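You operate a simulated robot arm through the tools that you are given. There is no shell and no other tool.

The job below is to be done with a simulated two-armed robot. You get a single attempt, and the scene is never put back.

JOB
Put one of the silver nuts from the top of the grey cart on the second red shelf from the bottom. Put the blue pack from the desk fifty-six on the desk fifty-nine. Push the lower middle clear drawer shut. Put the white pouch that says "damp" from the desk sixty-two on the desk fifty-six. Put the grey pad on the white sheets on the desk sixty-two. Take the silver block from the desk fifty-nine and leave it on top of the red spool. Open the lid of the yellow bin. Any order will do.

The check looks at the end state, three seconds after you hand in, the way a careful person would. Anything else that was tipped, shoved, dropped, spilled or broken makes it a failure. A push-on lid holds only when it is set on centred and level and pressed home; a screw cap is set on level and turned clockwise until tight. Flat cloth is picked up by pressing the open fingertips on it (5 to 10 N) and closing them slowly along it; thin cloth reads only 2 to 8 mm in the jaws.

ROBOT AND FRAMES
Two 6-joint arms with two-finger grippers on one trunk, on a base that drives. Base frame: it is fixed to the floor where the robot stands at the start and does not move with it; the origin is under the middle of the robot, x ahead of it, y to its left, z up. Lengths are in cm, angles in degrees, forces in N, time in s.
The left shoulder is at the start at [7, 14.8, 130.4], the right one opposite. With the tool pointing down near the work surface each hand reaches from about 30 to 58 cm from the robot's upright axis, wherever it stands, measured 20 degrees to its own side. Places, roughly: blue pack [-150, -500, 75]; desk fifty-nine [-280, -560, 80]; desk fifty-six [-110, -460, 80]; grey pad (16x7x4 cm) [-30, -580, 80]; lid of the yellow bin [-130, -370, 50]; lower middle clear drawer [-100, -590, 110]; red spool (8x8x8 cm) [-290, -560, 80]; second red shelf [110, -30, 80]; silver block [-300, -550, 75]; silver nut (3x3x2 cm) [-130, -220, 60]; white pouch [-75, -575, 75]; white sheets (15x21x1 cm) [-50, -590, 80]. Payload 2.45 kg a hand.
The tool frame of a hand sits at the grasp point between the pads (the TCP): z along the fingers, y along the line on which they close. The tips reach 3 cm beyond it. Largest opening 10.6 cm; the body of the gripper starts 7.9 cm behind the TCP.
Orientation is that of the tool frame in the base frame, as a unit quaternion [w, x, y, z]. With the fingers straight down and closing along the base's y, the tool's x points along the base's -x, its y along +y and its z along -z.

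CONTROLS
- The arms move only by the tool arm_command. It takes "left_targets", "right_targets" or both (then of equal length, played together; a hand with none holds still); each is a list of rows, each an object of numbers (a shift or turn left out is 0, a gripper value left out holds the last): "claw": the gripper command, from -1 (shut) to 1 (fully open), values between in proportion; "x", "y", "z": the shift along the tool's x, y, z in cm; "wx", "wy", "wz": the turn, a rotation vector about the tool's x, y, z in degrees. In form: [{"claw": .., "x": .., "y": .., "z": .., "wx": .., "wy": .., "wz": ..}, ...]. A call has 1 to 20 rows; each row is the pose to reach, as a shift and turn from the pose commanded when the call began, along the tool's axes at that moment. Rows are played at 5 a second. More than 5 cm and 8.6 degrees between two rows, or a gripper value outside its range, and nothing of the call is played. A pose out of reach is approached as far as the arm can. The call stops where the force on the tool passes 40 N (or 10 N more than at its start, if that is more) or the arm is blocked; 0.2 s more then pass. Each finger travels about 7.2 cm/s and halts on what it meets, pressing with about 26 N; the grip force reading is that of the motor and also rises with nothing between the fingers. The clock runs only during rows and for 0.2 s after the last one: add rows that repeat a pose to give the fingers time. It gives the time, the measured TCP pose, the force on the tool (base axes), the opening and the grip force at its end, in the units of the frame above (readings bear some noise), with the torque about the TCP (base axes, N m) and any sound that the robot's microphone picked up.
- Cameras (640 x 400 px; columns grow to the right, rows downward): "scene" is now at [12.86, -1.08, 151.26]; the picture's right is [-0.14, -0.99, 0.00], its down [-0.75, 0.10, -0.66] and it looks along [0.65, -0.09, -0.75] (base axes); focal length 293 px, centre (320, 200). "left" rides on the left gripper at [7.6, 0.2, -10.6] in its tool frame; the picture's right is [-0.02, 1.00, 0.00], its down [-0.78, -0.02, -0.62] and it looks along [-0.62, -0.01, 0.78] (tool axes); focal length 247 px, centre (320, 200). "right" rides on the right gripper at [7.6, -0.2, -10.6] in its tool frame; the picture's right is [0.02, 1.00, 0.00], its down [-0.78, 0.02, -0.62] and it looks along [-0.62, 0.01, 0.78] (tool axes); focal length 247 px, centre (320, 200). There is no depth. A picture from a camera that has moved, and an enlarged one, comes with that camera's place and axes in the base frame and with its lens.
- grab_frame(camera): a new picture of that camera. The clock stands still meanwhile.
- raise_lower(by): slides the trunk up (or, below 0, down) by that many cm; the arms and the scene camera ride with it, the base frame stays. It gives what a move gives, with no picture.
- steer(legs): drives the robot by 1 to 6 legs, each [ahead, left, turn to the left] in cm, cm and degrees, along the robot's own axes; the way and the turn of a leg run together, so that a leg with both is an arc; at most 150 cm and 180 degrees a leg. The arms and the cameras ride along, it lands a little off, and it stops where it bumps. It gives what a move gives.
- head_to(pan, tilt): turns the head with the scene camera to pan (to the left, within 86 degrees either way) and tilt (down, from -29 to 69), counted from straight ahead of the robot. It gives what a move gives.
- inspect(camera, box): a new picture of the part [left, top, right, bottom] of that camera's present view, enlarged. The clock stands still meanwhile.
- sign_off(): hands the job in; it is judged then, once.

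Nothing tells you exact positions but the pictures and the camera data. Unless the task says otherwise, let go and move clear before handing in.

The tools are called after ">>>" as name(argument=value, ...) on one line, values as JSON. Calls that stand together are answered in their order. arm_command: Moves the arms, as the interface text tells. Its arguments: {"type":"object","properties":{"left_targets":{"type":"array"},"right_targets":{"type":"array"}},"required":[]} The other tools are called the same way: raise_lower (by) slides the trunk up or down; steer (legs) drives the base; head_to (pan, tilt) turns the head that bears the scene camera; grab_frame (camera) takes a picture; inspect (camera, box) takes an enlarged picture of a part of a camera's view; sign_off () hands the job in.

At the start:

```text
t: 0.0
left_eef_pos: [47.32, 17.05, 91.72]
left_tcp_rot: [0.001, 0.0, 1.0, 0.001]
left_contact_force: [0.5, 0.0, -0.2]
left_wrist_torque: [0.0, 0.0, -0.01]
left_gripper_width: 10.6
left_grip_force: 0.1
right_eef_pos: [38.64, -20.25, 88.16]
right_tcp_rot: [0.0, 0.0, 1.0, -0.001]
right_contact_force: [0.1, -0.3, -0.2]
right_wrist_torque: [0.0, -0.02, 0.04]
right_gripper_width: 10.59
right_grip_force: 0.0
trunk travel left (down, up): [-77.7, 16.3]
robot x, y, heading: [0.33, -0.23, 0.0]
head pan, tilt: [-8.0, 48.9]
```

scene: 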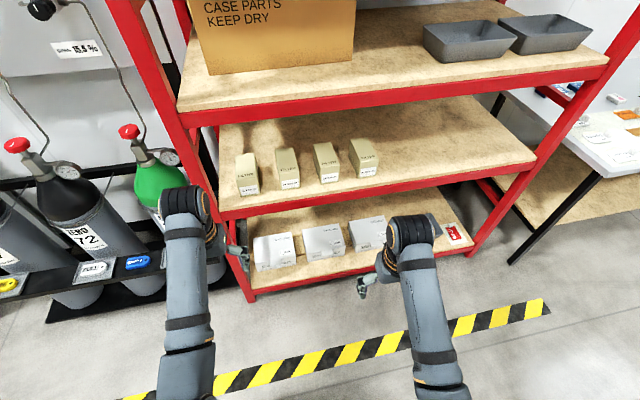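
right: 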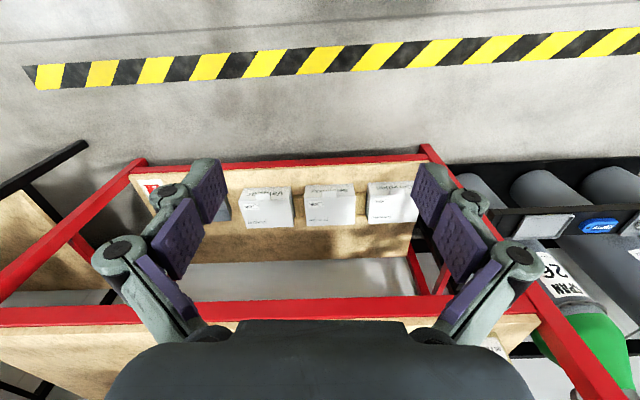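
left: 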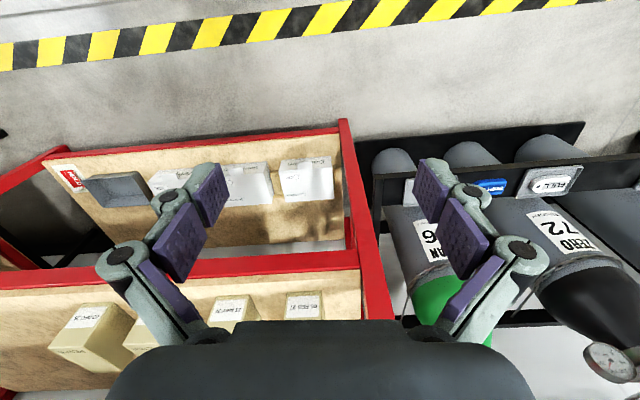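

I see the red shelving ahead of me with gas bottles to its left. I'll look around with the head before driving anywhere.

>>> head_to(pan=-8, tilt=20)

>>> grab_frame(camera="scene")

>>> head_to(pan=-80, tilt=20)

>>> grab_frame(camera="scene")

```text
t: 0.9
left_eef_pos: [47.26, 16.96, 91.56]
left_tcp_rot: [-0.001, 0.0, 1.0, 0.0]
left_contact_force: [0.8, 0.3, 0.3]
left_wrist_torque: [-0.01, -0.02, 0.01]
left_gripper_width: 10.6
left_grip_force: 0.0
right_eef_pos: [38.68, -20.15, 88.08]
right_tcp_rot: [0.0, 0.0, 1.0, 0.0]
right_contact_force: [-0.5, -0.6, 0.7]
right_wrist_torque: [0.05, -0.02, 0.03]
right_gripper_width: 10.58
right_grip_force: 0.0
trunk travel left (down, up): [-77.7, 16.3]
robot x, y, heading: [0.21, 0.14, -0.1]
head pan, tilt: [-8.0, 20.0]
```

```text
taken
camera scene: at [14.36, -1.3, 155.66], right [-0.14, -0.99, 0.0], down [-0.34, 0.05, -0.94], along [0.93, -0.13, -0.34], focal length 293 px, centre (320, 200)
```

scene: 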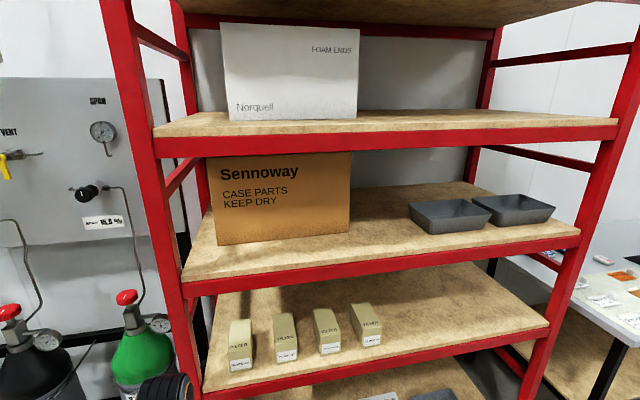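

```text
t: 2.4
left_eef_pos: [47.17, 17.08, 91.79]
left_tcp_rot: [-0.001, 0.0, 1.0, 0.0]
left_contact_force: [0.4, -0.9, -1.1]
left_wrist_torque: [-0.01, 0.01, 0.01]
left_gripper_width: 10.59
left_grip_force: 0.1
right_eef_pos: [38.69, -20.17, 88.21]
right_tcp_rot: [0.0, 0.001, 1.0, 0.0]
right_contact_force: [0.0, 0.5, 0.0]
right_wrist_torque: [0.01, 0.01, 0.0]
right_gripper_width: 10.6
right_grip_force: 0.1
trunk travel left (down, up): [-77.7, 16.3]
robot x, y, heading: [0.5, -0.3, -0.2]
head pan, tilt: [-80.0, 20.0]
```

```text
taken
camera scene: at [6.77, -9.17, 155.67], right [-0.98, -0.17, 0.0], down [-0.06, 0.34, -0.94], along [0.16, -0.93, -0.34], focal length 293 px, centre (320, 200)
```

scene: 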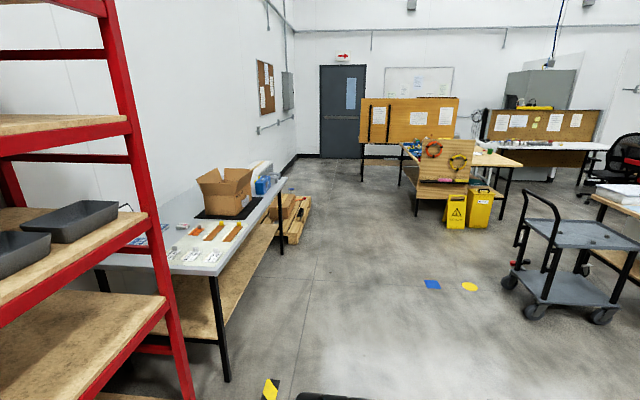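

The second shelf from the bottom is the one with beige boxes (z about 80). The cart and desks lie to my right, so I'll turn right and drive toward the cart.

>>> steer(legs=[[-15, 0, 0], [0, 0, -90], [60, 0, 0]])

>>> head_to(pan=-30, tilt=20)

>>> grab_frame(camera="scene")

>>> head_to(pan=-80, tilt=20)

>>> grab_frame(camera="scene")

```text
t: 10.6
left_eef_pos: [-0.47, -107.94, 91.73]
left_tcp_rot: [0.0, 0.717, 0.697, 0.0]
left_contact_force: [-0.2, -0.4, -0.6]
left_wrist_torque: [0.0, 0.0, -0.01]
left_gripper_width: 10.61
left_grip_force: 0.1
right_eef_pos: [-37.49, -98.23, 88.14]
right_tcp_rot: [0.0, 0.717, 0.697, 0.0]
right_contact_force: [0.1, 0.2, 0.4]
right_wrist_torque: [0.02, -0.03, -0.03]
right_gripper_width: 10.57
right_grip_force: 0.1
trunk travel left (down, up): [-77.7, 16.3]
robot x, y, heading: [-16.34, -60.29, -91.6]
head pan, tilt: [-80.0, 20.0]
```

```text
t: 11.8
left_eef_pos: [-0.5, -107.94, 91.7]
left_tcp_rot: [0.0, 0.717, 0.697, 0.0]
left_contact_force: [-0.9, 0.1, -0.2]
left_wrist_torque: [0.0, -0.02, 0.01]
left_gripper_width: 10.55
left_grip_force: 0.0
right_eef_pos: [-37.5, -98.32, 88.16]
right_tcp_rot: [0.0, 0.717, 0.697, 0.0]
right_contact_force: [0.2, 0.2, 0.3]
right_wrist_torque: [-0.02, -0.01, -0.01]
right_gripper_width: 10.62
right_grip_force: 0.0
trunk travel left (down, up): [-77.7, 16.3]
robot x, y, heading: [-16.2, -60.34, -91.6]
head pan, tilt: [-30.0, 20.0]
```

```text
taken
camera scene: at [-21.18, -73.22, 155.67], right [-0.85, 0.52, 0.0], down [0.18, 0.29, -0.94], along [-0.49, -0.8, -0.34], focal length 293 px, centre (320, 200)
```

scene: 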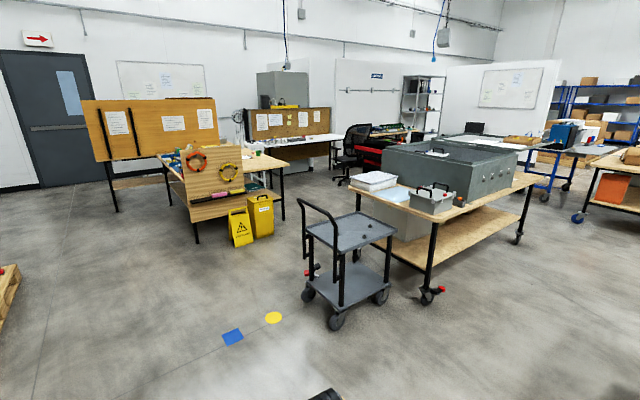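

```text
t: 13.0
left_eef_pos: [-0.51, -108.04, 91.72]
left_tcp_rot: [0.0, 0.717, 0.697, 0.0]
left_contact_force: [-0.3, 0.3, -1.0]
left_wrist_torque: [-0.01, 0.02, 0.03]
left_gripper_width: 10.62
left_grip_force: 0.1
right_eef_pos: [-37.57, -98.34, 88.13]
right_tcp_rot: [0.0, 0.717, 0.697, 0.001]
right_contact_force: [0.5, 0.1, 0.3]
right_wrist_torque: [0.0, 0.0, -0.02]
right_gripper_width: 10.6
right_grip_force: 0.0
trunk travel left (down, up): [-77.7, 16.3]
robot x, y, heading: [-16.1, -60.03, -91.5]
head pan, tilt: [-80.0, 20.0]
```

```text
taken
camera scene: at [-25.5, -66.66, 155.67], right [-0.15, 0.99, 0.0], down [0.34, 0.05, -0.94], along [-0.93, -0.14, -0.34], focal length 293 px, centre (320, 200)
```

scene: 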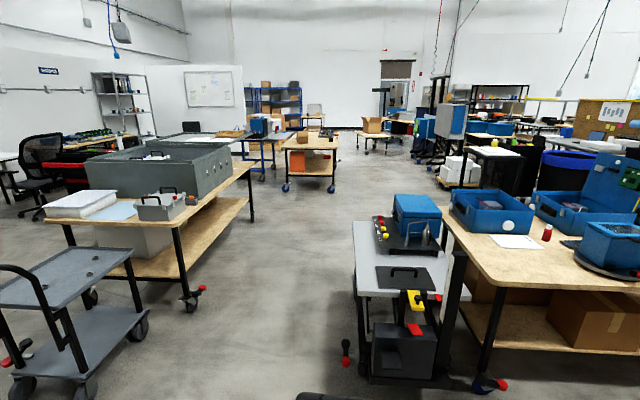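

The grey cart is ahead to the right, with small objects on its top tray. I'll zoom in on it.

>>> head_to(pan=-42, tilt=25)

>>> inspect(camera="scene", box=[180, 130, 380, 255])

```text
t: 14.0
left_eef_pos: [-0.46, -108.07, 91.7]
left_tcp_rot: [0.0, 0.717, 0.697, 0.0]
left_contact_force: [0.2, 0.0, 0.7]
left_wrist_torque: [0.02, 0.0, 0.03]
left_gripper_width: 10.6
left_grip_force: 0.1
right_eef_pos: [-37.52, -98.31, 88.06]
right_tcp_rot: [0.0, 0.717, 0.697, 0.0]
right_contact_force: [-0.3, 0.7, 0.5]
right_wrist_torque: [-0.01, -0.02, 0.02]
right_gripper_width: 10.61
right_grip_force: 0.0
trunk travel left (down, up): [-77.7, 16.3]
robot x, y, heading: [-15.91, -60.0, -91.5]
head pan, tilt: [-42.0, 25.0]
```

```text
3.20 times, centred on (280, 192) of scene
camera zoom: at [-22.65, -71.95, 154.87], right [-0.72, 0.69, 0.0], down [0.29, 0.31, -0.91], along [-0.63, -0.66, -0.42], focal length 937 px, centre (448, 224)
```

zoom: 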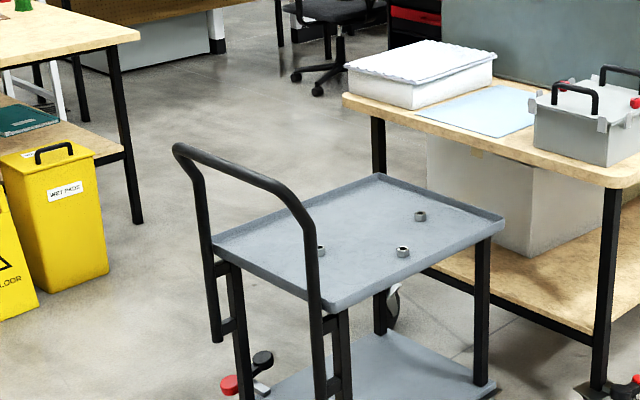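

Three nuts lie on the cart's top tray, which is aligned with the axes: x about -166 to -114, y about -247 to -201, with the handle at the +x end. I'll drive to a spot in front of the cart and look closer.

>>> steer(legs=[[70, -120, 1.5]])

>>> head_to(pan=0, tilt=40)

>>> grab_frame(camera="scene")

```text
t: 20.9
left_eef_pos: [-121.4, -174.68, 91.68]
left_tcp_rot: [0.001, 0.714, 0.7, 0.0]
left_contact_force: [1.1, 0.0, -1.2]
left_wrist_torque: [-0.01, -0.02, -0.03]
left_gripper_width: 10.59
left_grip_force: 0.0
right_eef_pos: [-158.37, -165.36, 88.18]
right_tcp_rot: [0.0, 0.714, 0.7, 0.0]
right_contact_force: [-0.6, 1.1, -0.7]
right_wrist_torque: [0.01, 0.0, -0.01]
right_gripper_width: 10.59
right_grip_force: 0.0
trunk travel left (down, up): [-77.7, 16.3]
robot x, y, heading: [-137.32, -126.82, -90.9]
head pan, tilt: [-42.0, 25.0]
```

```text
t: 22.0
left_eef_pos: [-121.27, -174.69, 91.69]
left_tcp_rot: [0.0, 0.714, 0.7, 0.0]
left_contact_force: [-0.8, -0.4, 0.3]
left_wrist_torque: [0.01, 0.0, 0.01]
left_gripper_width: 10.61
left_grip_force: 0.1
right_eef_pos: [-158.44, -165.3, 88.22]
right_tcp_rot: [0.0, 0.714, 0.701, 0.0]
right_contact_force: [-0.1, 0.2, 0.2]
right_wrist_torque: [-0.01, -0.01, 0.0]
right_gripper_width: 10.61
right_grip_force: 0.1
trunk travel left (down, up): [-77.7, 16.3]
robot x, y, heading: [-137.47, -127.02, -91.2]
head pan, tilt: [0.0, 40.0]
```

```text
taken
camera scene: at [-137.72, -140.62, 152.53], right [-1.0, 0.02, 0.0], down [0.01, 0.64, -0.77], along [-0.01, -0.77, -0.64], focal length 293 px, centre (320, 200)
```

scene: 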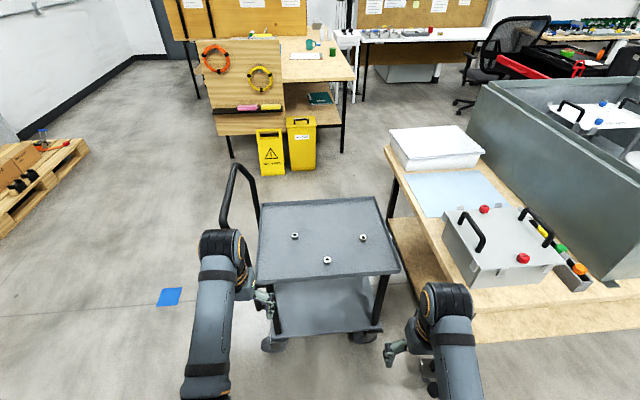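

Nut 1 (front middle) triangulates to about [-141, -210, 65]. I'll draw the left hand back and up, out of the handle's way, then drive up to the cart.

>>> arm_command(left_targets=[{"x": 3, "z": -2, "claw": 1}, {"x": 6, "z": -4}, {"x": 9, "z": -6}, {"x": 12, "z": -8}, {"x": 15, "z": -10}, {"x": 15, "z": -10}])

>>> steer(legs=[[38, 4, 1]])

>>> grab_frame(camera="right")

>>> head_to(pan=0, tilt=60)

>>> grab_frame(camera="scene")

```text
t: 22.7
left_eef_pos: [-115.65, -168.37, 93.03]
left_tcp_rot: [0.083, 0.707, 0.699, 0.065]
left_contact_force: [-0.5, -0.2, -0.4]
left_wrist_torque: [0.01, -0.01, -0.03]
left_gripper_width: 10.61
left_grip_force: 0.0
left hand out of reach, approached as far as the arm can: row 1, 2, 3
right_eef_pos: [-158.33, -165.26, 88.29]
right_tcp_rot: [0.0, 0.713, 0.701, 0.001]
right_contact_force: [-0.7, 0.7, -0.3]
right_wrist_torque: [-0.02, 0.0, 0.01]
right_gripper_width: 10.58
right_grip_force: 0.1
trunk travel left (down, up): [-77.7, 16.3]
robot x, y, heading: [-137.4, -127.18, -91.2]
head pan, tilt: [0.0, 40.0]
stopped in row 3 (left hand): the arm was blocked; the commanded pose is now the measured one
```

```text
t: 25.1
left_eef_pos: [-111.42, -206.5, 93.06]
left_tcp_rot: [0.083, 0.703, 0.704, 0.065]
left_contact_force: [0.3, 0.1, 0.0]
left_wrist_torque: [0.0, 0.01, -0.01]
left_gripper_width: 10.61
left_grip_force: 0.1
right_eef_pos: [-154.18, -204.01, 88.19]
right_tcp_rot: [0.0, 0.708, 0.707, 0.0]
right_contact_force: [-0.4, -0.3, 0.5]
right_wrist_torque: [0.04, -0.01, 0.02]
right_gripper_width: 10.62
right_grip_force: 0.0
trunk travel left (down, up): [-77.7, 16.3]
robot x, y, heading: [-133.8, -165.52, -90.2]
head pan, tilt: [0.0, 40.0]
```

```text
taken
camera right: at [-154.42, -196.46, 98.81], right [1.0, 0.02, 0.0], down [0.02, -0.78, 0.62], along [0.01, -0.62, -0.78], focal length 247 px, centre (320, 200)
```

right: 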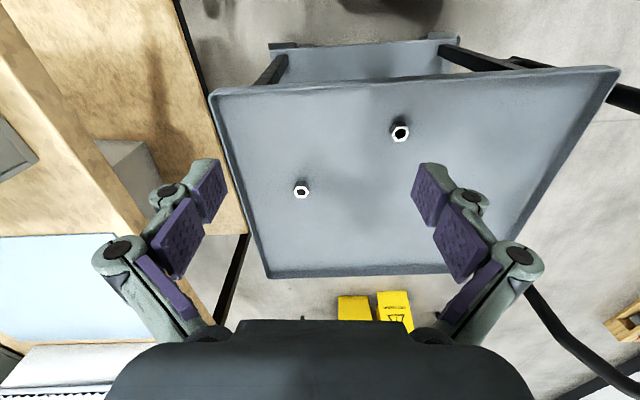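

```text
t: 26.0
left_eef_pos: [-111.33, -206.49, 93.0]
left_tcp_rot: [0.083, 0.702, 0.704, 0.067]
left_contact_force: [1.3, -0.2, 0.7]
left_wrist_torque: [-0.01, -0.01, -0.02]
left_gripper_width: 10.59
left_grip_force: 0.1
right_eef_pos: [-154.21, -204.09, 88.12]
right_tcp_rot: [0.0, 0.707, 0.708, 0.0]
right_contact_force: [0.3, -0.9, -0.4]
right_wrist_torque: [0.0, 0.01, 0.02]
right_gripper_width: 10.6
right_grip_force: 0.1
trunk travel left (down, up): [-77.7, 16.3]
robot x, y, heading: [-133.64, -165.4, -90.3]
head pan, tilt: [0.0, 60.0]
```

```text
taken
camera scene: at [-133.88, -177.11, 149.86], right [-1.0, 0.0, 0.0], down [0.0, 0.87, -0.5], along [0.0, -0.5, -0.87], focal length 293 px, centre (320, 200)
```

scene: 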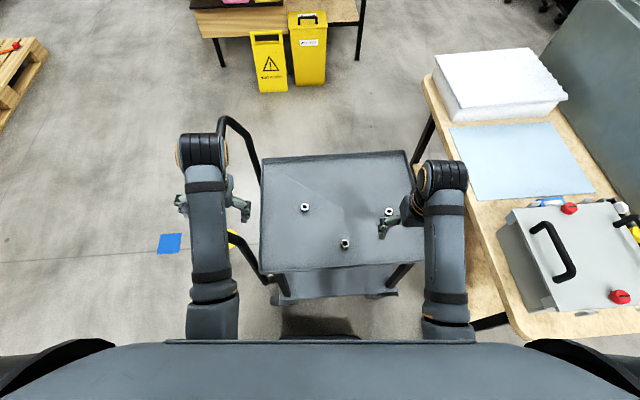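

The nuts are clear in view, and nut 1 is near [-142, -210.5, 64]. The left hand stopped at its folding limit beside the cart handle, so I'll raise the trunk a little to clear it, then bring the right hand over the nut.

>>> raise_lower(by=8)

>>> arm_command(right_targets=[{"x": -1.5, "y": 3, "z": 3, "claw": 0}, {"x": -3, "y": 6, "z": 6}, {"x": -4.5, "y": 9, "z": 10}, {"x": -6.3, "y": 12.2, "z": 14}, {"x": -6.3, "y": 12.2, "z": 18}, {"x": -6.3, "y": 12.2, "z": 21}, {"x": -6.3, "y": 12.2, "z": 21}])

>>> grab_frame(camera="right")

>>> grab_frame(camera="scene")

```text
t: 27.1
left_eef_pos: [-111.45, -206.54, 100.89]
left_tcp_rot: [0.082, 0.702, 0.704, 0.065]
left_contact_force: [-0.2, -0.2, 0.3]
left_wrist_torque: [-0.02, -0.02, -0.01]
left_gripper_width: 10.6
left_grip_force: 0.1
right_eef_pos: [-154.2, -203.97, 96.19]
right_tcp_rot: [0.001, 0.708, 0.706, 0.001]
right_contact_force: [0.4, -1.1, 1.1]
right_wrist_torque: [-0.03, -0.04, 0.02]
right_gripper_width: 10.61
right_grip_force: 0.1
trunk travel left (down, up): [-85.7, 8.3]
robot x, y, heading: [-133.68, -165.34, -90.2]
head pan, tilt: [0.0, 60.0]
```

```text
refused: row 3 steps farther than a row can; nothing moved
```

```text
taken
camera right: at [-154.42, -196.5, 106.8], right [1.0, 0.02, 0.0], down [0.02, -0.78, 0.62], along [0.01, -0.62, -0.78], focal length 247 px, centre (320, 200)
```

right: 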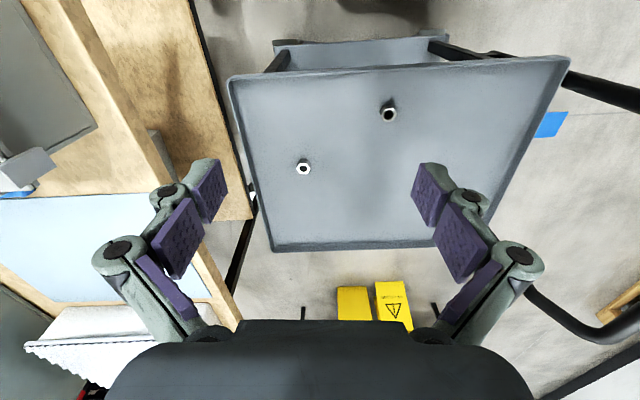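

```text
taken
camera scene: at [-133.88, -177.11, 157.86], right [-1.0, 0.0, 0.0], down [0.0, 0.87, -0.5], along [0.0, -0.5, -0.87], focal length 293 px, centre (320, 200)
```

scene: 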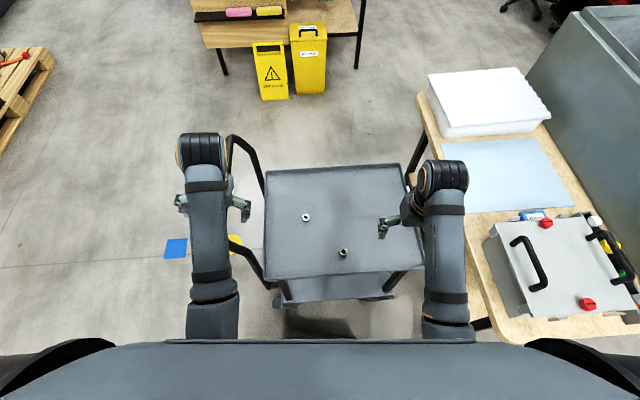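

The move was refused because one step was too long; nothing moved. I'll resend it with finer steps.

>>> arm_command(right_targets=[{"x": -1.5, "y": 3, "z": 2, "claw": 0.1}, {"x": -3, "y": 6, "z": 4}, {"x": -4.5, "y": 9, "z": 7}, {"x": -6.3, "y": 12.2, "z": 9}, {"x": -6.3, "y": 12.2, "z": 13}, {"x": -6.3, "y": 12.2, "z": 17}, {"x": -6.3, "y": 12.2, "z": 20}, {"x": -6.3, "y": 12.2, "z": 20}])

>>> grab_frame(camera="right")

>>> grab_frame(camera="scene")

```text
t: 28.0
left_eef_pos: [-111.38, -206.5, 100.86]
left_tcp_rot: [0.084, 0.702, 0.704, 0.066]
left_contact_force: [0.8, 0.0, -0.2]
left_wrist_torque: [0.01, -0.02, -0.04]
left_gripper_width: 10.62
left_grip_force: 0.1
right_eef_pos: [-153.12, -207.83, 87.5]
right_tcp_rot: [-0.065, 0.707, 0.703, -0.052]
right_contact_force: [0.2, -0.5, -0.5]
right_wrist_torque: [0.0, -0.04, 0.02]
right_gripper_width: 5.84
right_grip_force: 0.2
trunk travel left (down, up): [-85.7, 8.3]
robot x, y, heading: [-133.6, -165.77, -90.1]
head pan, tilt: [0.0, 60.0]
stopped in row 4 (right hand): the arm was blocked; the commanded pose is now the measured one
```

```text
taken
camera right: at [-151.53, -200.56, 98.12], right [0.99, 0.02, -0.16], down [0.11, -0.79, 0.6], along [-0.12, -0.61, -0.79], focal length 247 px, centre (320, 200)
```

right: 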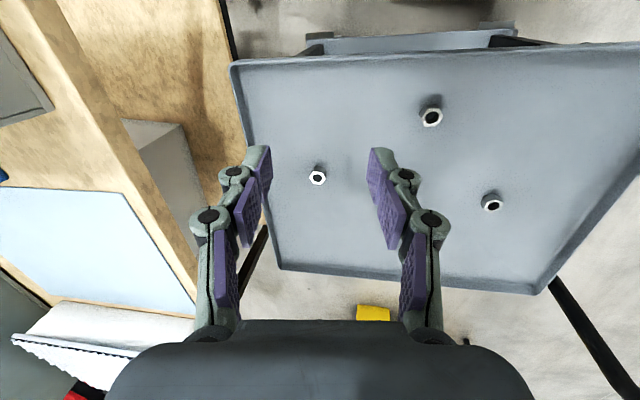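

```text
taken
camera scene: at [-133.85, -177.24, 157.85], right [-1.0, 0.0, 0.0], down [0.0, 0.87, -0.5], along [0.0, -0.5, -0.87], focal length 293 px, centre (320, 200)
```

scene: 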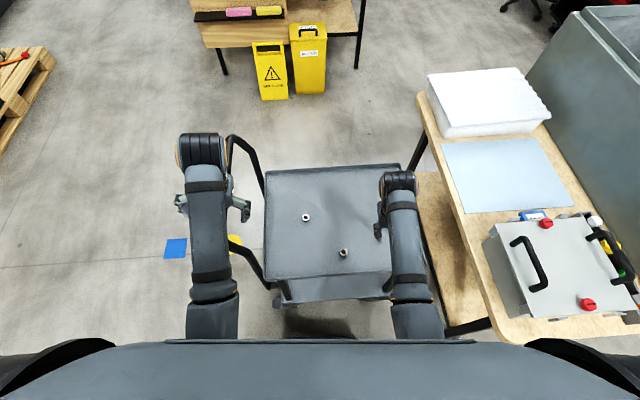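

The arm was blocked by its own inward limit and tilted about 9.5°. I'll level the hand and do the sideways shift with the base instead, with the left hand now 8 cm above the handle.

>>> arm_command(right_targets=[{"y": -1, "wx": -5}, {"y": -2, "wx": -9.5, "wy": -1}, {"y": -2, "wx": -9.5, "wy": -1}])

>>> steer(legs=[[0, 12.5, 0]])

>>> grab_frame(camera="right")

>>> grab_frame(camera="scene")

```text
t: 28.8
left_eef_pos: [-111.25, -206.44, 100.95]
left_tcp_rot: [0.083, 0.702, 0.704, 0.065]
left_contact_force: [-0.1, -0.3, -0.5]
left_wrist_torque: [-0.01, 0.02, 0.04]
left_gripper_width: 10.6
left_grip_force: 0.1
right_eef_pos: [-154.94, -207.85, 87.9]
right_tcp_rot: [0.001, 0.709, 0.705, 0.002]
right_contact_force: [-0.4, 0.1, 0.8]
right_wrist_torque: [0.01, 0.03, -0.01]
right_gripper_width: 5.83
right_grip_force: 0.0
trunk travel left (down, up): [-85.7, 8.3]
robot x, y, heading: [-133.79, -165.55, -90.0]
head pan, tilt: [0.0, 60.0]
```

```text
t: 30.1
left_eef_pos: [-98.98, -206.47, 100.98]
left_tcp_rot: [0.083, 0.701, 0.705, 0.066]
left_contact_force: [0.3, -0.2, 0.1]
left_wrist_torque: [0.01, 0.04, -0.04]
left_gripper_width: 10.6
left_grip_force: 0.0
right_eef_pos: [-142.59, -207.85, 87.82]
right_tcp_rot: [0.001, 0.708, 0.706, 0.001]
right_contact_force: [0.0, -0.9, -0.2]
right_wrist_torque: [0.04, -0.02, 0.0]
right_gripper_width: 5.83
right_grip_force: 0.1
trunk travel left (down, up): [-85.7, 8.3]
robot x, y, heading: [-121.76, -165.29, -90.0]
head pan, tilt: [0.0, 60.0]
```

```text
taken
camera right: at [-142.9, -200.32, 98.44], right [1.0, 0.02, 0.01], down [0.01, -0.78, 0.62], along [0.02, -0.62, -0.78], focal length 247 px, centre (320, 200)
```

right: 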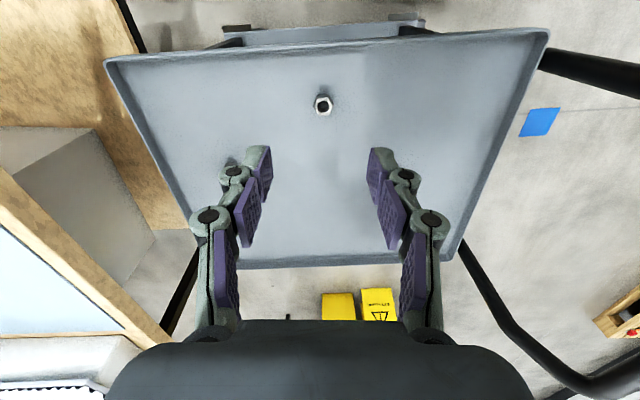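

```text
taken
camera scene: at [-121.63, -177.12, 157.86], right [-1.0, 0.0, 0.0], down [0.0, 0.87, -0.5], along [0.0, -0.5, -0.87], focal length 293 px, centre (320, 200)
```

scene: 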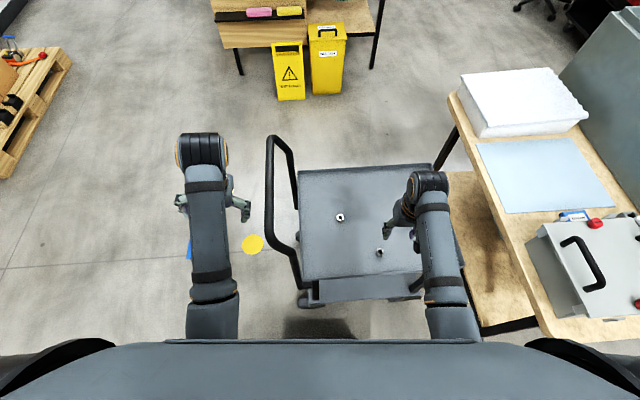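

The hand is now directly in line with nut 1 at about [-141.8, -210.9, 64]. I'll descend over it.

>>> arm_command(right_targets=[{"x": -1, "y": 0.3, "z": 3, "claw": 0.1}, {"x": -2, "y": 0.6, "z": 6}, {"x": -3, "y": 0.8, "z": 9}, {"x": -3, "y": 0.8, "z": 12}, {"x": -3, "y": 0.8, "z": 15}, {"x": -3, "y": 0.8, "z": 16.5}, {"x": -3, "y": 0.8, "z": 16.5}])

>>> grab_frame(camera="right")

```text
t: 31.7
left_eef_pos: [-98.88, -206.48, 100.98]
left_tcp_rot: [0.083, 0.702, 0.705, 0.066]
left_contact_force: [0.7, -0.1, -0.5]
left_wrist_torque: [-0.03, 0.03, -0.01]
left_gripper_width: 10.59
left_grip_force: 0.0
right_eef_pos: [-141.74, -210.78, 71.32]
right_tcp_rot: [0.001, 0.709, 0.706, 0.002]
right_contact_force: [0.2, -0.2, 0.4]
right_wrist_torque: [0.02, -0.03, 0.0]
right_gripper_width: 5.84
right_grip_force: 0.2
trunk travel left (down, up): [-85.7, 8.3]
robot x, y, heading: [-121.59, -165.57, -90.1]
head pan, tilt: [0.0, 60.0]
```

```text
taken
camera right: at [-141.94, -203.25, 81.9], right [1.0, 0.02, 0.0], down [0.01, -0.78, 0.62], along [0.01, -0.62, -0.78], focal length 247 px, centre (320, 200)
```

right: 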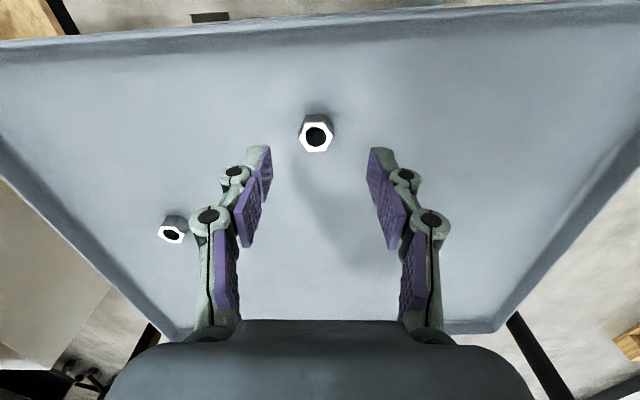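

The nut is centred between the fingers. I'll descend in small steps, watching the force.

>>> arm_command(right_targets=[{"x": -0.2, "y": -0.2, "z": 1.5}, {"x": -0.2, "y": -0.2, "z": 3}, {"x": -0.2, "y": -0.2, "z": 3.8}, {"x": -0.2, "y": -0.2, "z": 3.8}])

>>> grab_frame(camera="right")

```text
t: 32.7
left_eef_pos: [-98.87, -206.37, 101.01]
left_tcp_rot: [0.083, 0.702, 0.705, 0.066]
left_contact_force: [0.0, 0.1, 0.0]
left_wrist_torque: [-0.03, -0.01, 0.0]
left_gripper_width: 10.6
left_grip_force: 0.1
right_eef_pos: [-141.89, -210.75, 68.02]
right_tcp_rot: [0.001, 0.709, 0.705, 0.001]
right_contact_force: [-0.3, 0.3, 0.1]
right_wrist_torque: [-0.01, -0.01, 0.02]
right_gripper_width: 5.81
right_grip_force: 0.0
right hand out of reach, approached as far as the arm can: row 3, 4
trunk travel left (down, up): [-85.7, 8.3]
robot x, y, heading: [-121.67, -165.3, -90.0]
head pan, tilt: [0.0, 60.0]
```

```text
taken
camera right: at [-142.22, -203.3, 78.48], right [1.0, 0.02, 0.0], down [0.01, -0.78, 0.62], along [0.01, -0.62, -0.78], focal length 247 px, centre (320, 200)
```

right: 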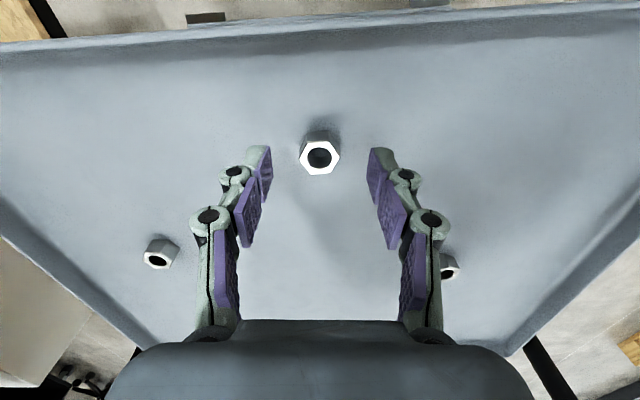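

The right arm reached its lowest point at this trunk height. I'll lift it 3 cm, move the left hand a bit outward, lower the trunk, and then finish the descent with the arm.

>>> arm_command(left_targets=[{"y": 1.5, "claw": -0.5}, {"y": 3}, {"y": 3}], right_targets=[{"z": -1.5}, {"z": -3}, {"z": -3}])

>>> raise_lower(by=-5)

>>> grab_frame(camera="right")

>>> grab_frame(camera="scene")

```text
t: 33.5
left_eef_pos: [-96.61, -206.55, 100.06]
left_tcp_rot: [0.085, 0.702, 0.704, 0.065]
left_contact_force: [0.0, -0.1, 0.5]
left_wrist_torque: [0.02, 0.03, 0.0]
left_gripper_width: 2.66
left_grip_force: 0.0
left hand out of reach, approached as far as the arm can: row 1, 2, 3
right_eef_pos: [-142.03, -210.71, 70.84]
right_tcp_rot: [0.002, 0.708, 0.706, 0.002]
right_contact_force: [0.0, -0.4, -0.6]
right_wrist_torque: [-0.01, 0.02, -0.01]
right_gripper_width: 5.83
right_grip_force: 0.1
trunk travel left (down, up): [-85.7, 8.3]
robot x, y, heading: [-121.63, -165.55, -89.9]
head pan, tilt: [0.0, 60.0]
```

```text
t: 34.4
left_eef_pos: [-96.44, -206.38, 95.01]
left_tcp_rot: [0.086, 0.702, 0.704, 0.064]
left_contact_force: [-0.1, 0.3, -0.6]
left_wrist_torque: [-0.03, -0.01, 0.0]
left_gripper_width: 2.65
left_grip_force: 0.0
right_eef_pos: [-142.0, -210.65, 65.9]
right_tcp_rot: [0.001, 0.708, 0.706, 0.001]
right_contact_force: [-0.1, -0.2, 0.4]
right_wrist_torque: [0.02, -0.02, -0.01]
right_gripper_width: 5.85
right_grip_force: 0.0
trunk travel left (down, up): [-80.7, 13.3]
robot x, y, heading: [-121.58, -165.07, -90.1]
head pan, tilt: [0.0, 60.0]
```

```text
taken
camera right: at [-142.23, -203.19, 76.55], right [1.0, 0.02, 0.0], down [0.01, -0.78, 0.62], along [0.01, -0.62, -0.78], focal length 247 px, centre (320, 200)
```

right: 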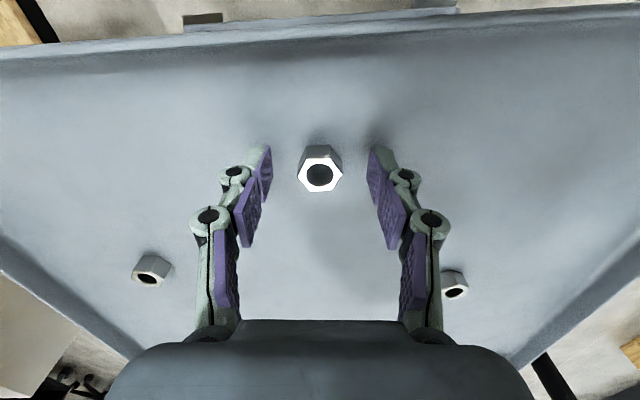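

```text
taken
camera scene: at [-121.43, -177.08, 152.86], right [-1.0, 0.0, 0.0], down [0.0, 0.87, -0.5], along [0.0, -0.5, -0.87], focal length 293 px, centre (320, 200)
```

scene: 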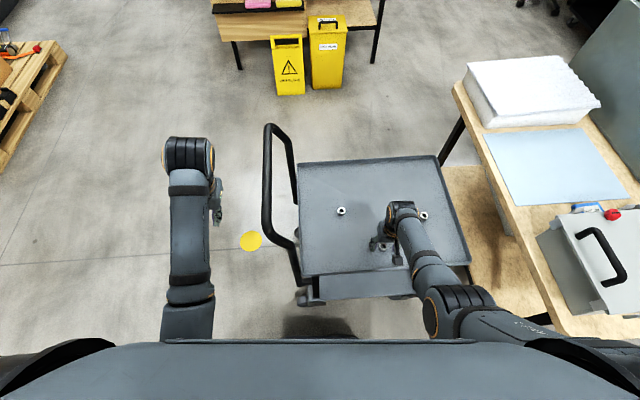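

The nut is between the fingertips and the floor is just below. I'll descend a little more and close.

>>> arm_command(right_targets=[{"x": -0.3, "z": 0.4}, {"x": -0.3, "z": 0.8}, {"x": -0.3, "z": 0.8}])

>>> grab_frame(camera="right")

```text
t: 35.2
left_eef_pos: [-96.41, -206.54, 94.98]
left_tcp_rot: [0.085, 0.702, 0.704, 0.065]
left_contact_force: [0.4, 0.5, 0.4]
left_wrist_torque: [0.02, 0.01, -0.01]
left_gripper_width: 2.62
left_grip_force: 0.0
right_eef_pos: [-142.07, -211.07, 65.1]
right_tcp_rot: [0.001, 0.709, 0.706, 0.001]
right_contact_force: [0.4, -0.6, 0.1]
right_wrist_torque: [-0.02, 0.0, 0.01]
right_gripper_width: 5.84
right_grip_force: 0.0
trunk travel left (down, up): [-80.7, 13.3]
robot x, y, heading: [-121.36, -165.58, -90.0]
head pan, tilt: [0.0, 60.0]
```

```text
taken
camera right: at [-142.24, -203.56, 75.78], right [1.0, 0.02, 0.0], down [0.01, -0.78, 0.62], along [0.01, -0.62, -0.78], focal length 247 px, centre (320, 200)
```

right: 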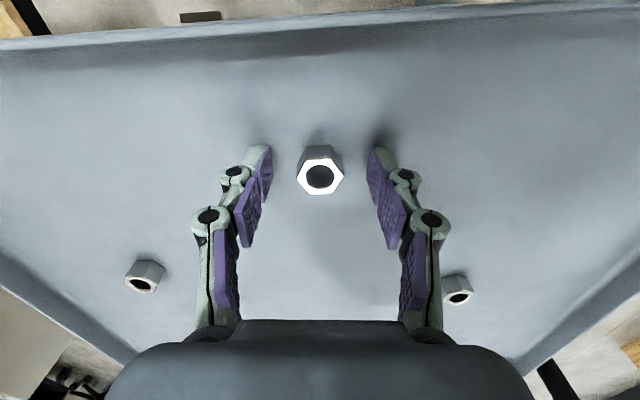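

I'll close on the nut and lift slightly to test the grip.

>>> arm_command(right_targets=[{"claw": -0.2, "z": 0.3}, {"claw": -0.6, "z": 0.3}, {"claw": -1, "z": 0.3}, {"claw": -1, "z": 0.3}, {"claw": -1, "z": -1}, {"claw": -1, "z": -3}, {"claw": -1, "z": -5}, {"claw": -1, "z": -5}])

>>> grab_frame(camera="right")

```text
t: 37.0
left_eef_pos: [-96.43, -206.43, 94.93]
left_tcp_rot: [0.085, 0.702, 0.704, 0.065]
left_contact_force: [-0.3, -0.4, 0.1]
left_wrist_torque: [0.02, 0.01, -0.01]
left_gripper_width: 2.67
left_grip_force: 0.1
right_eef_pos: [-142.01, -210.94, 70.09]
right_tcp_rot: [0.001, 0.708, 0.706, 0.001]
right_contact_force: [-0.1, -0.5, -1.1]
right_wrist_torque: [0.03, 0.01, -0.01]
right_gripper_width: 2.7
right_grip_force: 26.0
trunk travel left (down, up): [-80.7, 13.3]
robot x, y, heading: [-121.44, -165.23, -89.9]
head pan, tilt: [0.0, 60.0]
```

```text
taken
camera right: at [-142.22, -203.49, 80.73], right [1.0, 0.02, 0.0], down [0.01, -0.78, 0.62], along [0.01, -0.62, -0.78], focal length 247 px, centre (320, 200)
```

right: 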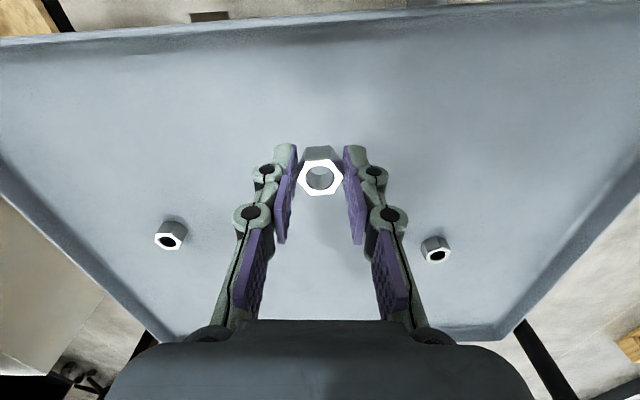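

The nut is gripped. I'll raise up, back away from the cart, and drive back to the red shelf.

>>> raise_lower(by=10)

>>> arm_command(right_targets=[{"z": -4}, {"z": -8}, {"z": -12}, {"z": -12}])

>>> steer(legs=[[-65, 0, 0], [0, 0, 90], [115, 70, 0]])

>>> head_to(pan=-10, tilt=40)

>>> grab_frame(camera="scene")

```text
t: 38.3
left_eef_pos: [-96.49, -206.5, 104.99]
left_tcp_rot: [0.085, 0.702, 0.705, 0.064]
left_contact_force: [-0.1, 0.2, 0.2]
left_wrist_torque: [-0.01, -0.01, 0.0]
left_gripper_width: 2.65
left_grip_force: 0.0
right_eef_pos: [-142.07, -211.01, 80.14]
right_tcp_rot: [0.001, 0.709, 0.705, 0.001]
right_contact_force: [0.5, 1.0, -0.7]
right_wrist_torque: [-0.02, 0.0, 0.03]
right_gripper_width: 2.73
right_grip_force: 25.8
trunk travel left (down, up): [-90.7, 3.3]
robot x, y, heading: [-121.63, -165.37, -90.0]
head pan, tilt: [0.0, 60.0]
```

```text
t: 39.3
left_eef_pos: [-96.36, -206.54, 105.09]
left_tcp_rot: [0.085, 0.702, 0.704, 0.065]
left_contact_force: [-0.3, 0.4, 0.2]
left_wrist_torque: [-0.02, -0.01, -0.03]
left_gripper_width: 2.65
left_grip_force: 0.0
right_eef_pos: [-142.13, -210.85, 92.22]
right_tcp_rot: [0.001, 0.708, 0.706, 0.001]
right_contact_force: [0.4, -0.1, -0.6]
right_wrist_torque: [0.0, 0.0, -0.01]
right_gripper_width: 2.73
right_grip_force: 26.2
trunk travel left (down, up): [-90.7, 3.3]
robot x, y, heading: [-121.82, -165.29, -90.0]
head pan, tilt: [0.0, 60.0]
```

```text
t: 52.9
left_eef_pos: [35.14, -12.47, 105.04]
left_tcp_rot: [0.016, 0.021, 0.994, 0.106]
left_contact_force: [-0.3, -0.3, 0.3]
left_wrist_torque: [-0.05, -0.03, 0.02]
left_gripper_width: 2.63
left_grip_force: 0.0
right_eef_pos: [37.42, -58.28, 92.26]
right_tcp_rot: [0.0, 0.026, 1.0, 0.002]
right_contact_force: [0.2, -0.2, 0.0]
right_wrist_torque: [0.04, 0.0, 0.02]
right_gripper_width: 2.71
right_grip_force: 26.0
trunk travel left (down, up): [-90.7, 3.3]
robot x, y, heading: [-6.97, -35.65, -2.6]
head pan, tilt: [0.0, 60.0]
```

```text
t: 53.7
left_eef_pos: [35.22, -12.44, 105.13]
left_tcp_rot: [0.017, 0.022, 0.994, 0.106]
left_contact_force: [0.6, 0.0, -0.2]
left_wrist_torque: [0.03, 0.0, 0.01]
left_gripper_width: 2.65
left_grip_force: 0.0
right_eef_pos: [37.41, -58.33, 92.18]
right_tcp_rot: [0.0, 0.026, 1.0, 0.002]
right_contact_force: [-0.5, -0.5, -0.7]
right_wrist_torque: [-0.01, -0.01, 0.04]
right_gripper_width: 2.72
right_grip_force: 26.3
trunk travel left (down, up): [-90.7, 3.3]
robot x, y, heading: [-7.34, -35.66, -2.8]
head pan, tilt: [-10.0, 40.0]
```

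```text
taken
camera scene: at [6.45, -37.72, 165.52], right [-0.22, -0.98, 0.0], down [-0.63, 0.14, -0.77], along [0.75, -0.17, -0.64], focal length 293 px, centre (320, 200)
```

scene: 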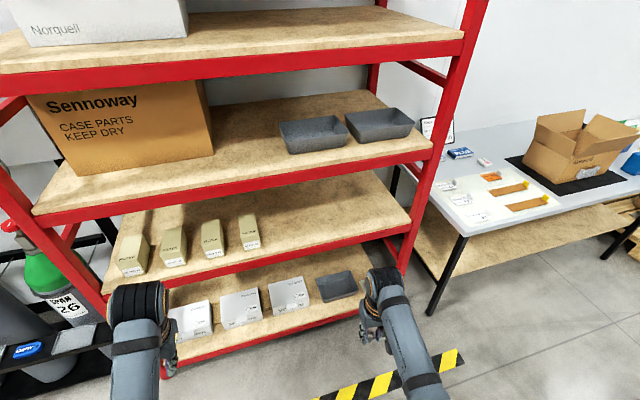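

The second shelf's front edge is around x 86, z 73, with free space at its right end. I'll move in with the robot turned left so that the right hand leads and the left hand stays clear.

>>> steer(legs=[[35, -24, 0], [0, 0, 28]])

>>> head_to(pan=-28, tilt=50)

>>> grab_frame(camera="scene")

>>> grab_frame(camera="right")

```text
t: 57.7
left_eef_pos: [53.59, -20.48, 104.99]
left_tcp_rot: [-0.01, -0.218, 0.97, 0.107]
left_contact_force: [-0.2, -0.3, -0.3]
left_wrist_torque: [0.0, -0.05, 0.02]
left_gripper_width: 2.67
left_grip_force: 0.0
right_eef_pos: [77.07, -59.96, 92.17]
right_tcp_rot: [0.0, -0.215, 0.977, 0.001]
right_contact_force: [-0.2, 0.2, 0.0]
right_wrist_torque: [0.01, 0.01, 0.0]
right_gripper_width: 2.69
right_grip_force: 26.1
trunk travel left (down, up): [-90.7, 3.3]
robot x, y, heading: [27.23, -60.75, 25.0]
head pan, tilt: [-10.0, 40.0]
```

```text
t: 58.5
left_eef_pos: [53.67, -20.53, 104.96]
left_tcp_rot: [-0.009, -0.218, 0.97, 0.107]
left_contact_force: [0.0, 0.3, 0.1]
left_wrist_torque: [0.0, -0.02, 0.03]
left_gripper_width: 2.64
left_grip_force: 0.1
right_eef_pos: [77.06, -59.97, 92.17]
right_tcp_rot: [0.0, -0.216, 0.976, 0.002]
right_contact_force: [-0.2, -0.1, -0.9]
right_wrist_torque: [0.01, 0.01, -0.01]
right_gripper_width: 2.67
right_grip_force: 26.2
trunk travel left (down, up): [-90.7, 3.3]
robot x, y, heading: [27.41, -60.82, 25.2]
head pan, tilt: [-28.0, 50.0]
```

```text
taken
camera scene: at [39.55, -58.96, 164.12], right [-0.05, -1.0, 0.0], down [-0.76, 0.04, -0.64], along [0.64, -0.03, -0.77], focal length 293 px, centre (320, 200)
```

scene: 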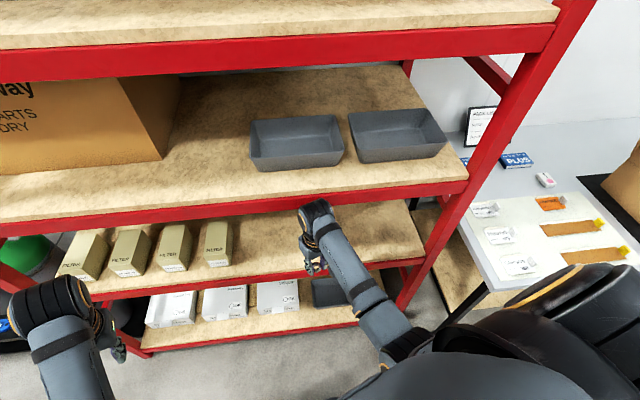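

```text
taken
camera right: at [70.16, -63.46, 102.79], right [-0.44, 0.9, 0.0], down [0.7, 0.34, 0.62], along [0.56, 0.28, -0.78], focal length 247 px, centre (320, 200)
```

right: 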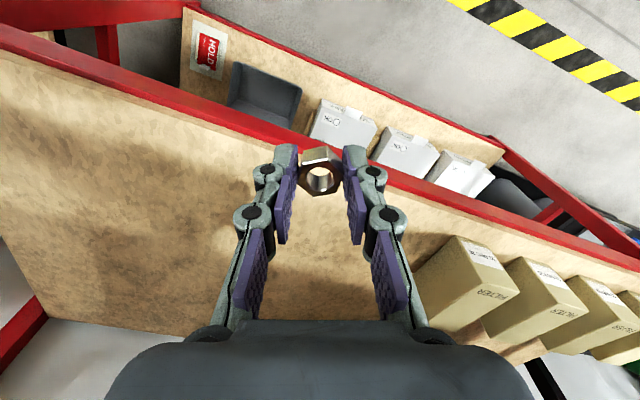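

I'll pitch the right hand forward by 32° first, so the wrist stays outside the upper shelf, then look.

>>> arm_command(right_targets=[{"wy": -8}, {"wy": -16}, {"wy": -24}, {"wy": -32}, {"wy": -32}])

>>> grab_frame(camera="scene")

>>> grab_frame(camera="right")

```text
t: 59.7
left_eef_pos: [53.68, -20.59, 104.95]
left_tcp_rot: [-0.009, -0.219, 0.97, 0.107]
left_contact_force: [0.5, -0.1, 0.1]
left_wrist_torque: [0.02, -0.01, -0.02]
left_gripper_width: 2.66
left_grip_force: 0.1
right_eef_pos: [77.04, -59.85, 92.13]
right_tcp_rot: [0.27, -0.207, 0.938, 0.062]
right_contact_force: [0.7, 0.9, 0.3]
right_wrist_torque: [-0.01, -0.01, 0.03]
right_gripper_width: 2.64
right_grip_force: 25.7
trunk travel left (down, up): [-90.7, 3.3]
robot x, y, heading: [27.24, -60.94, 25.2]
head pan, tilt: [-28.0, 50.0]
```

```text
taken
camera scene: at [39.6, -58.96, 164.11], right [-0.05, -1.0, 0.0], down [-0.77, 0.04, -0.64], along [0.64, -0.03, -0.77], focal length 293 px, centre (320, 200)
```

scene: 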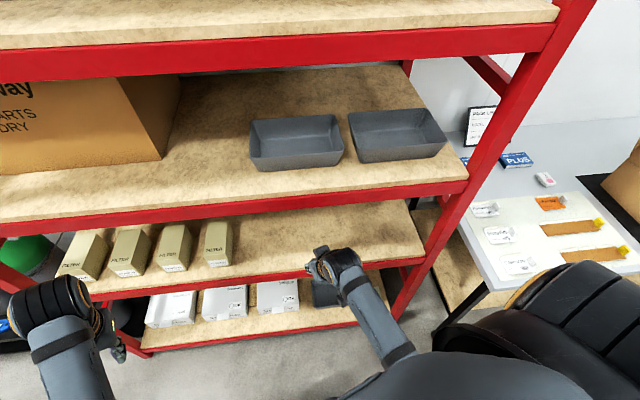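

```text
taken
camera right: at [66.13, -65.29, 97.08], right [-0.44, 0.9, -0.01], down [0.3, 0.15, 0.94], along [0.85, 0.41, -0.33], focal length 247 px, centre (320, 200)
```

right: 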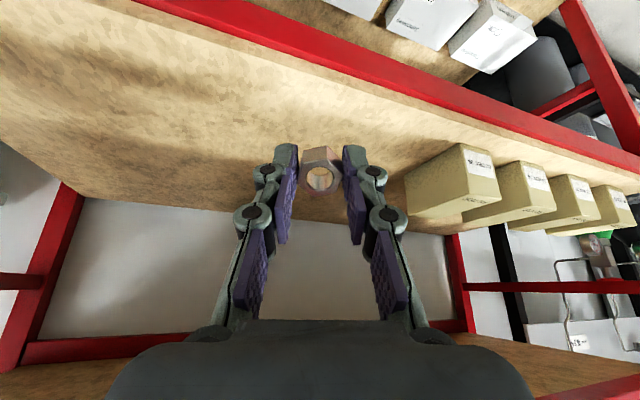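

The hand is pitched and the shelf surface is estimated at z 76–78, starting at x≈82. I'll drive 13 cm straight toward the shelf.

>>> steer(legs=[[11.8, -5.5, 0]])

>>> grab_frame(camera="right")

>>> grab_frame(camera="scene")

```text
t: 61.0
left_eef_pos: [66.34, -20.35, 105.04]
left_tcp_rot: [-0.008, -0.219, 0.97, 0.106]
left_contact_force: [-0.6, -0.1, 0.6]
left_wrist_torque: [0.05, -0.01, 0.01]
left_gripper_width: 2.65
left_grip_force: 0.0
right_eef_pos: [89.74, -59.82, 92.08]
right_tcp_rot: [0.269, -0.208, 0.938, 0.061]
right_contact_force: [0.3, 0.9, -3.8]
right_wrist_torque: [-0.12, -0.34, -0.07]
right_gripper_width: 2.66
right_grip_force: 25.5
trunk travel left (down, up): [-90.7, 3.3]
robot x, y, heading: [40.26, -60.6, 25.1]
head pan, tilt: [-28.0, 50.0]
```

```text
taken
camera right: at [78.78, -65.2, 97.13], right [-0.44, 0.9, -0.01], down [0.3, 0.15, 0.94], along [0.85, 0.41, -0.33], focal length 247 px, centre (320, 200)
```

right: 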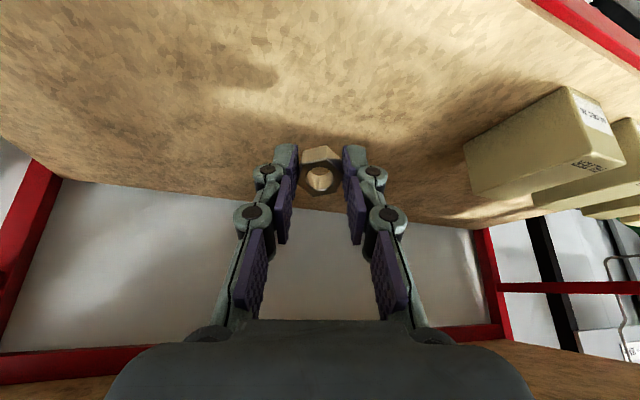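

```text
taken
camera scene: at [52.11, -58.84, 164.13], right [-0.05, -1.0, 0.0], down [-0.76, 0.04, -0.64], along [0.64, -0.03, -0.76], focal length 293 px, centre (320, 200)
```

scene: 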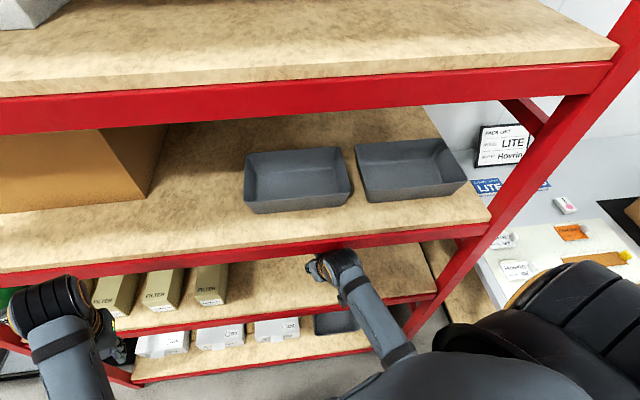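

A small downward force on the right hand suggests it lightly touches the upper shelf's edge, so I'll lower the trunk now.

>>> raise_lower(by=-7)

>>> grab_frame(camera="right")

>>> grab_frame(camera="left")

```text
t: 62.0
left_eef_pos: [66.57, -20.5, 98.05]
left_tcp_rot: [-0.009, -0.219, 0.97, 0.106]
left_contact_force: [0.0, 0.8, -0.2]
left_wrist_torque: [-0.01, 0.0, -0.03]
left_gripper_width: 2.64
left_grip_force: 0.0
right_eef_pos: [89.92, -59.74, 85.12]
right_tcp_rot: [0.268, -0.207, 0.939, 0.061]
right_contact_force: [1.0, 0.0, 0.1]
right_wrist_torque: [0.0, 0.0, 0.03]
right_gripper_width: 2.6
right_grip_force: 26.2
trunk travel left (down, up): [-83.7, 10.3]
robot x, y, heading: [40.05, -60.41, 25.2]
head pan, tilt: [-28.0, 50.0]
```

```text
taken
camera right: at [79.01, -65.23, 90.04], right [-0.44, 0.9, -0.01], down [0.3, 0.15, 0.94], along [0.85, 0.41, -0.34], focal length 247 px, centre (320, 200)
```

right: 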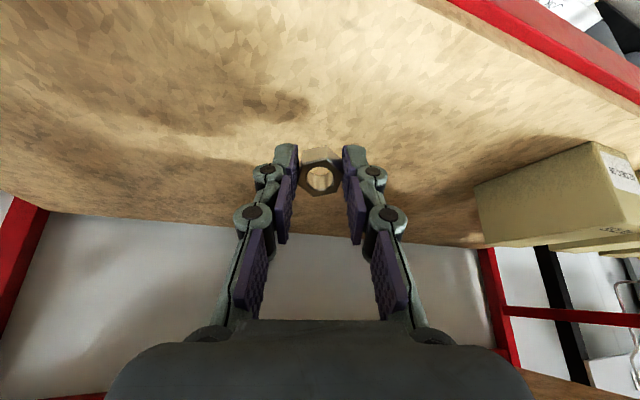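

```text
taken
camera left: at [60.38, -25.72, 108.24], right [-0.4, 0.89, 0.21], down [0.76, 0.19, 0.63], along [0.52, 0.41, -0.75], focal length 247 px, centre (320, 200)
```

left: 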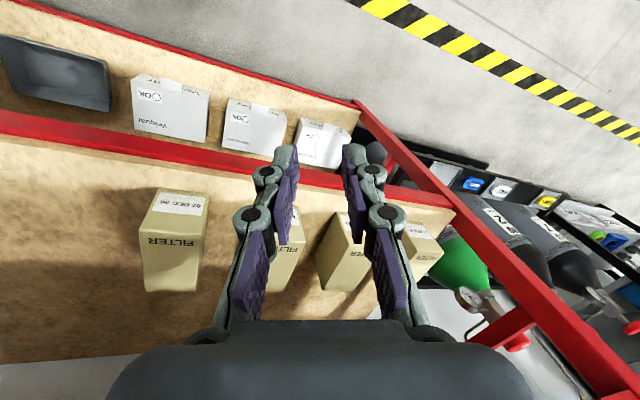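

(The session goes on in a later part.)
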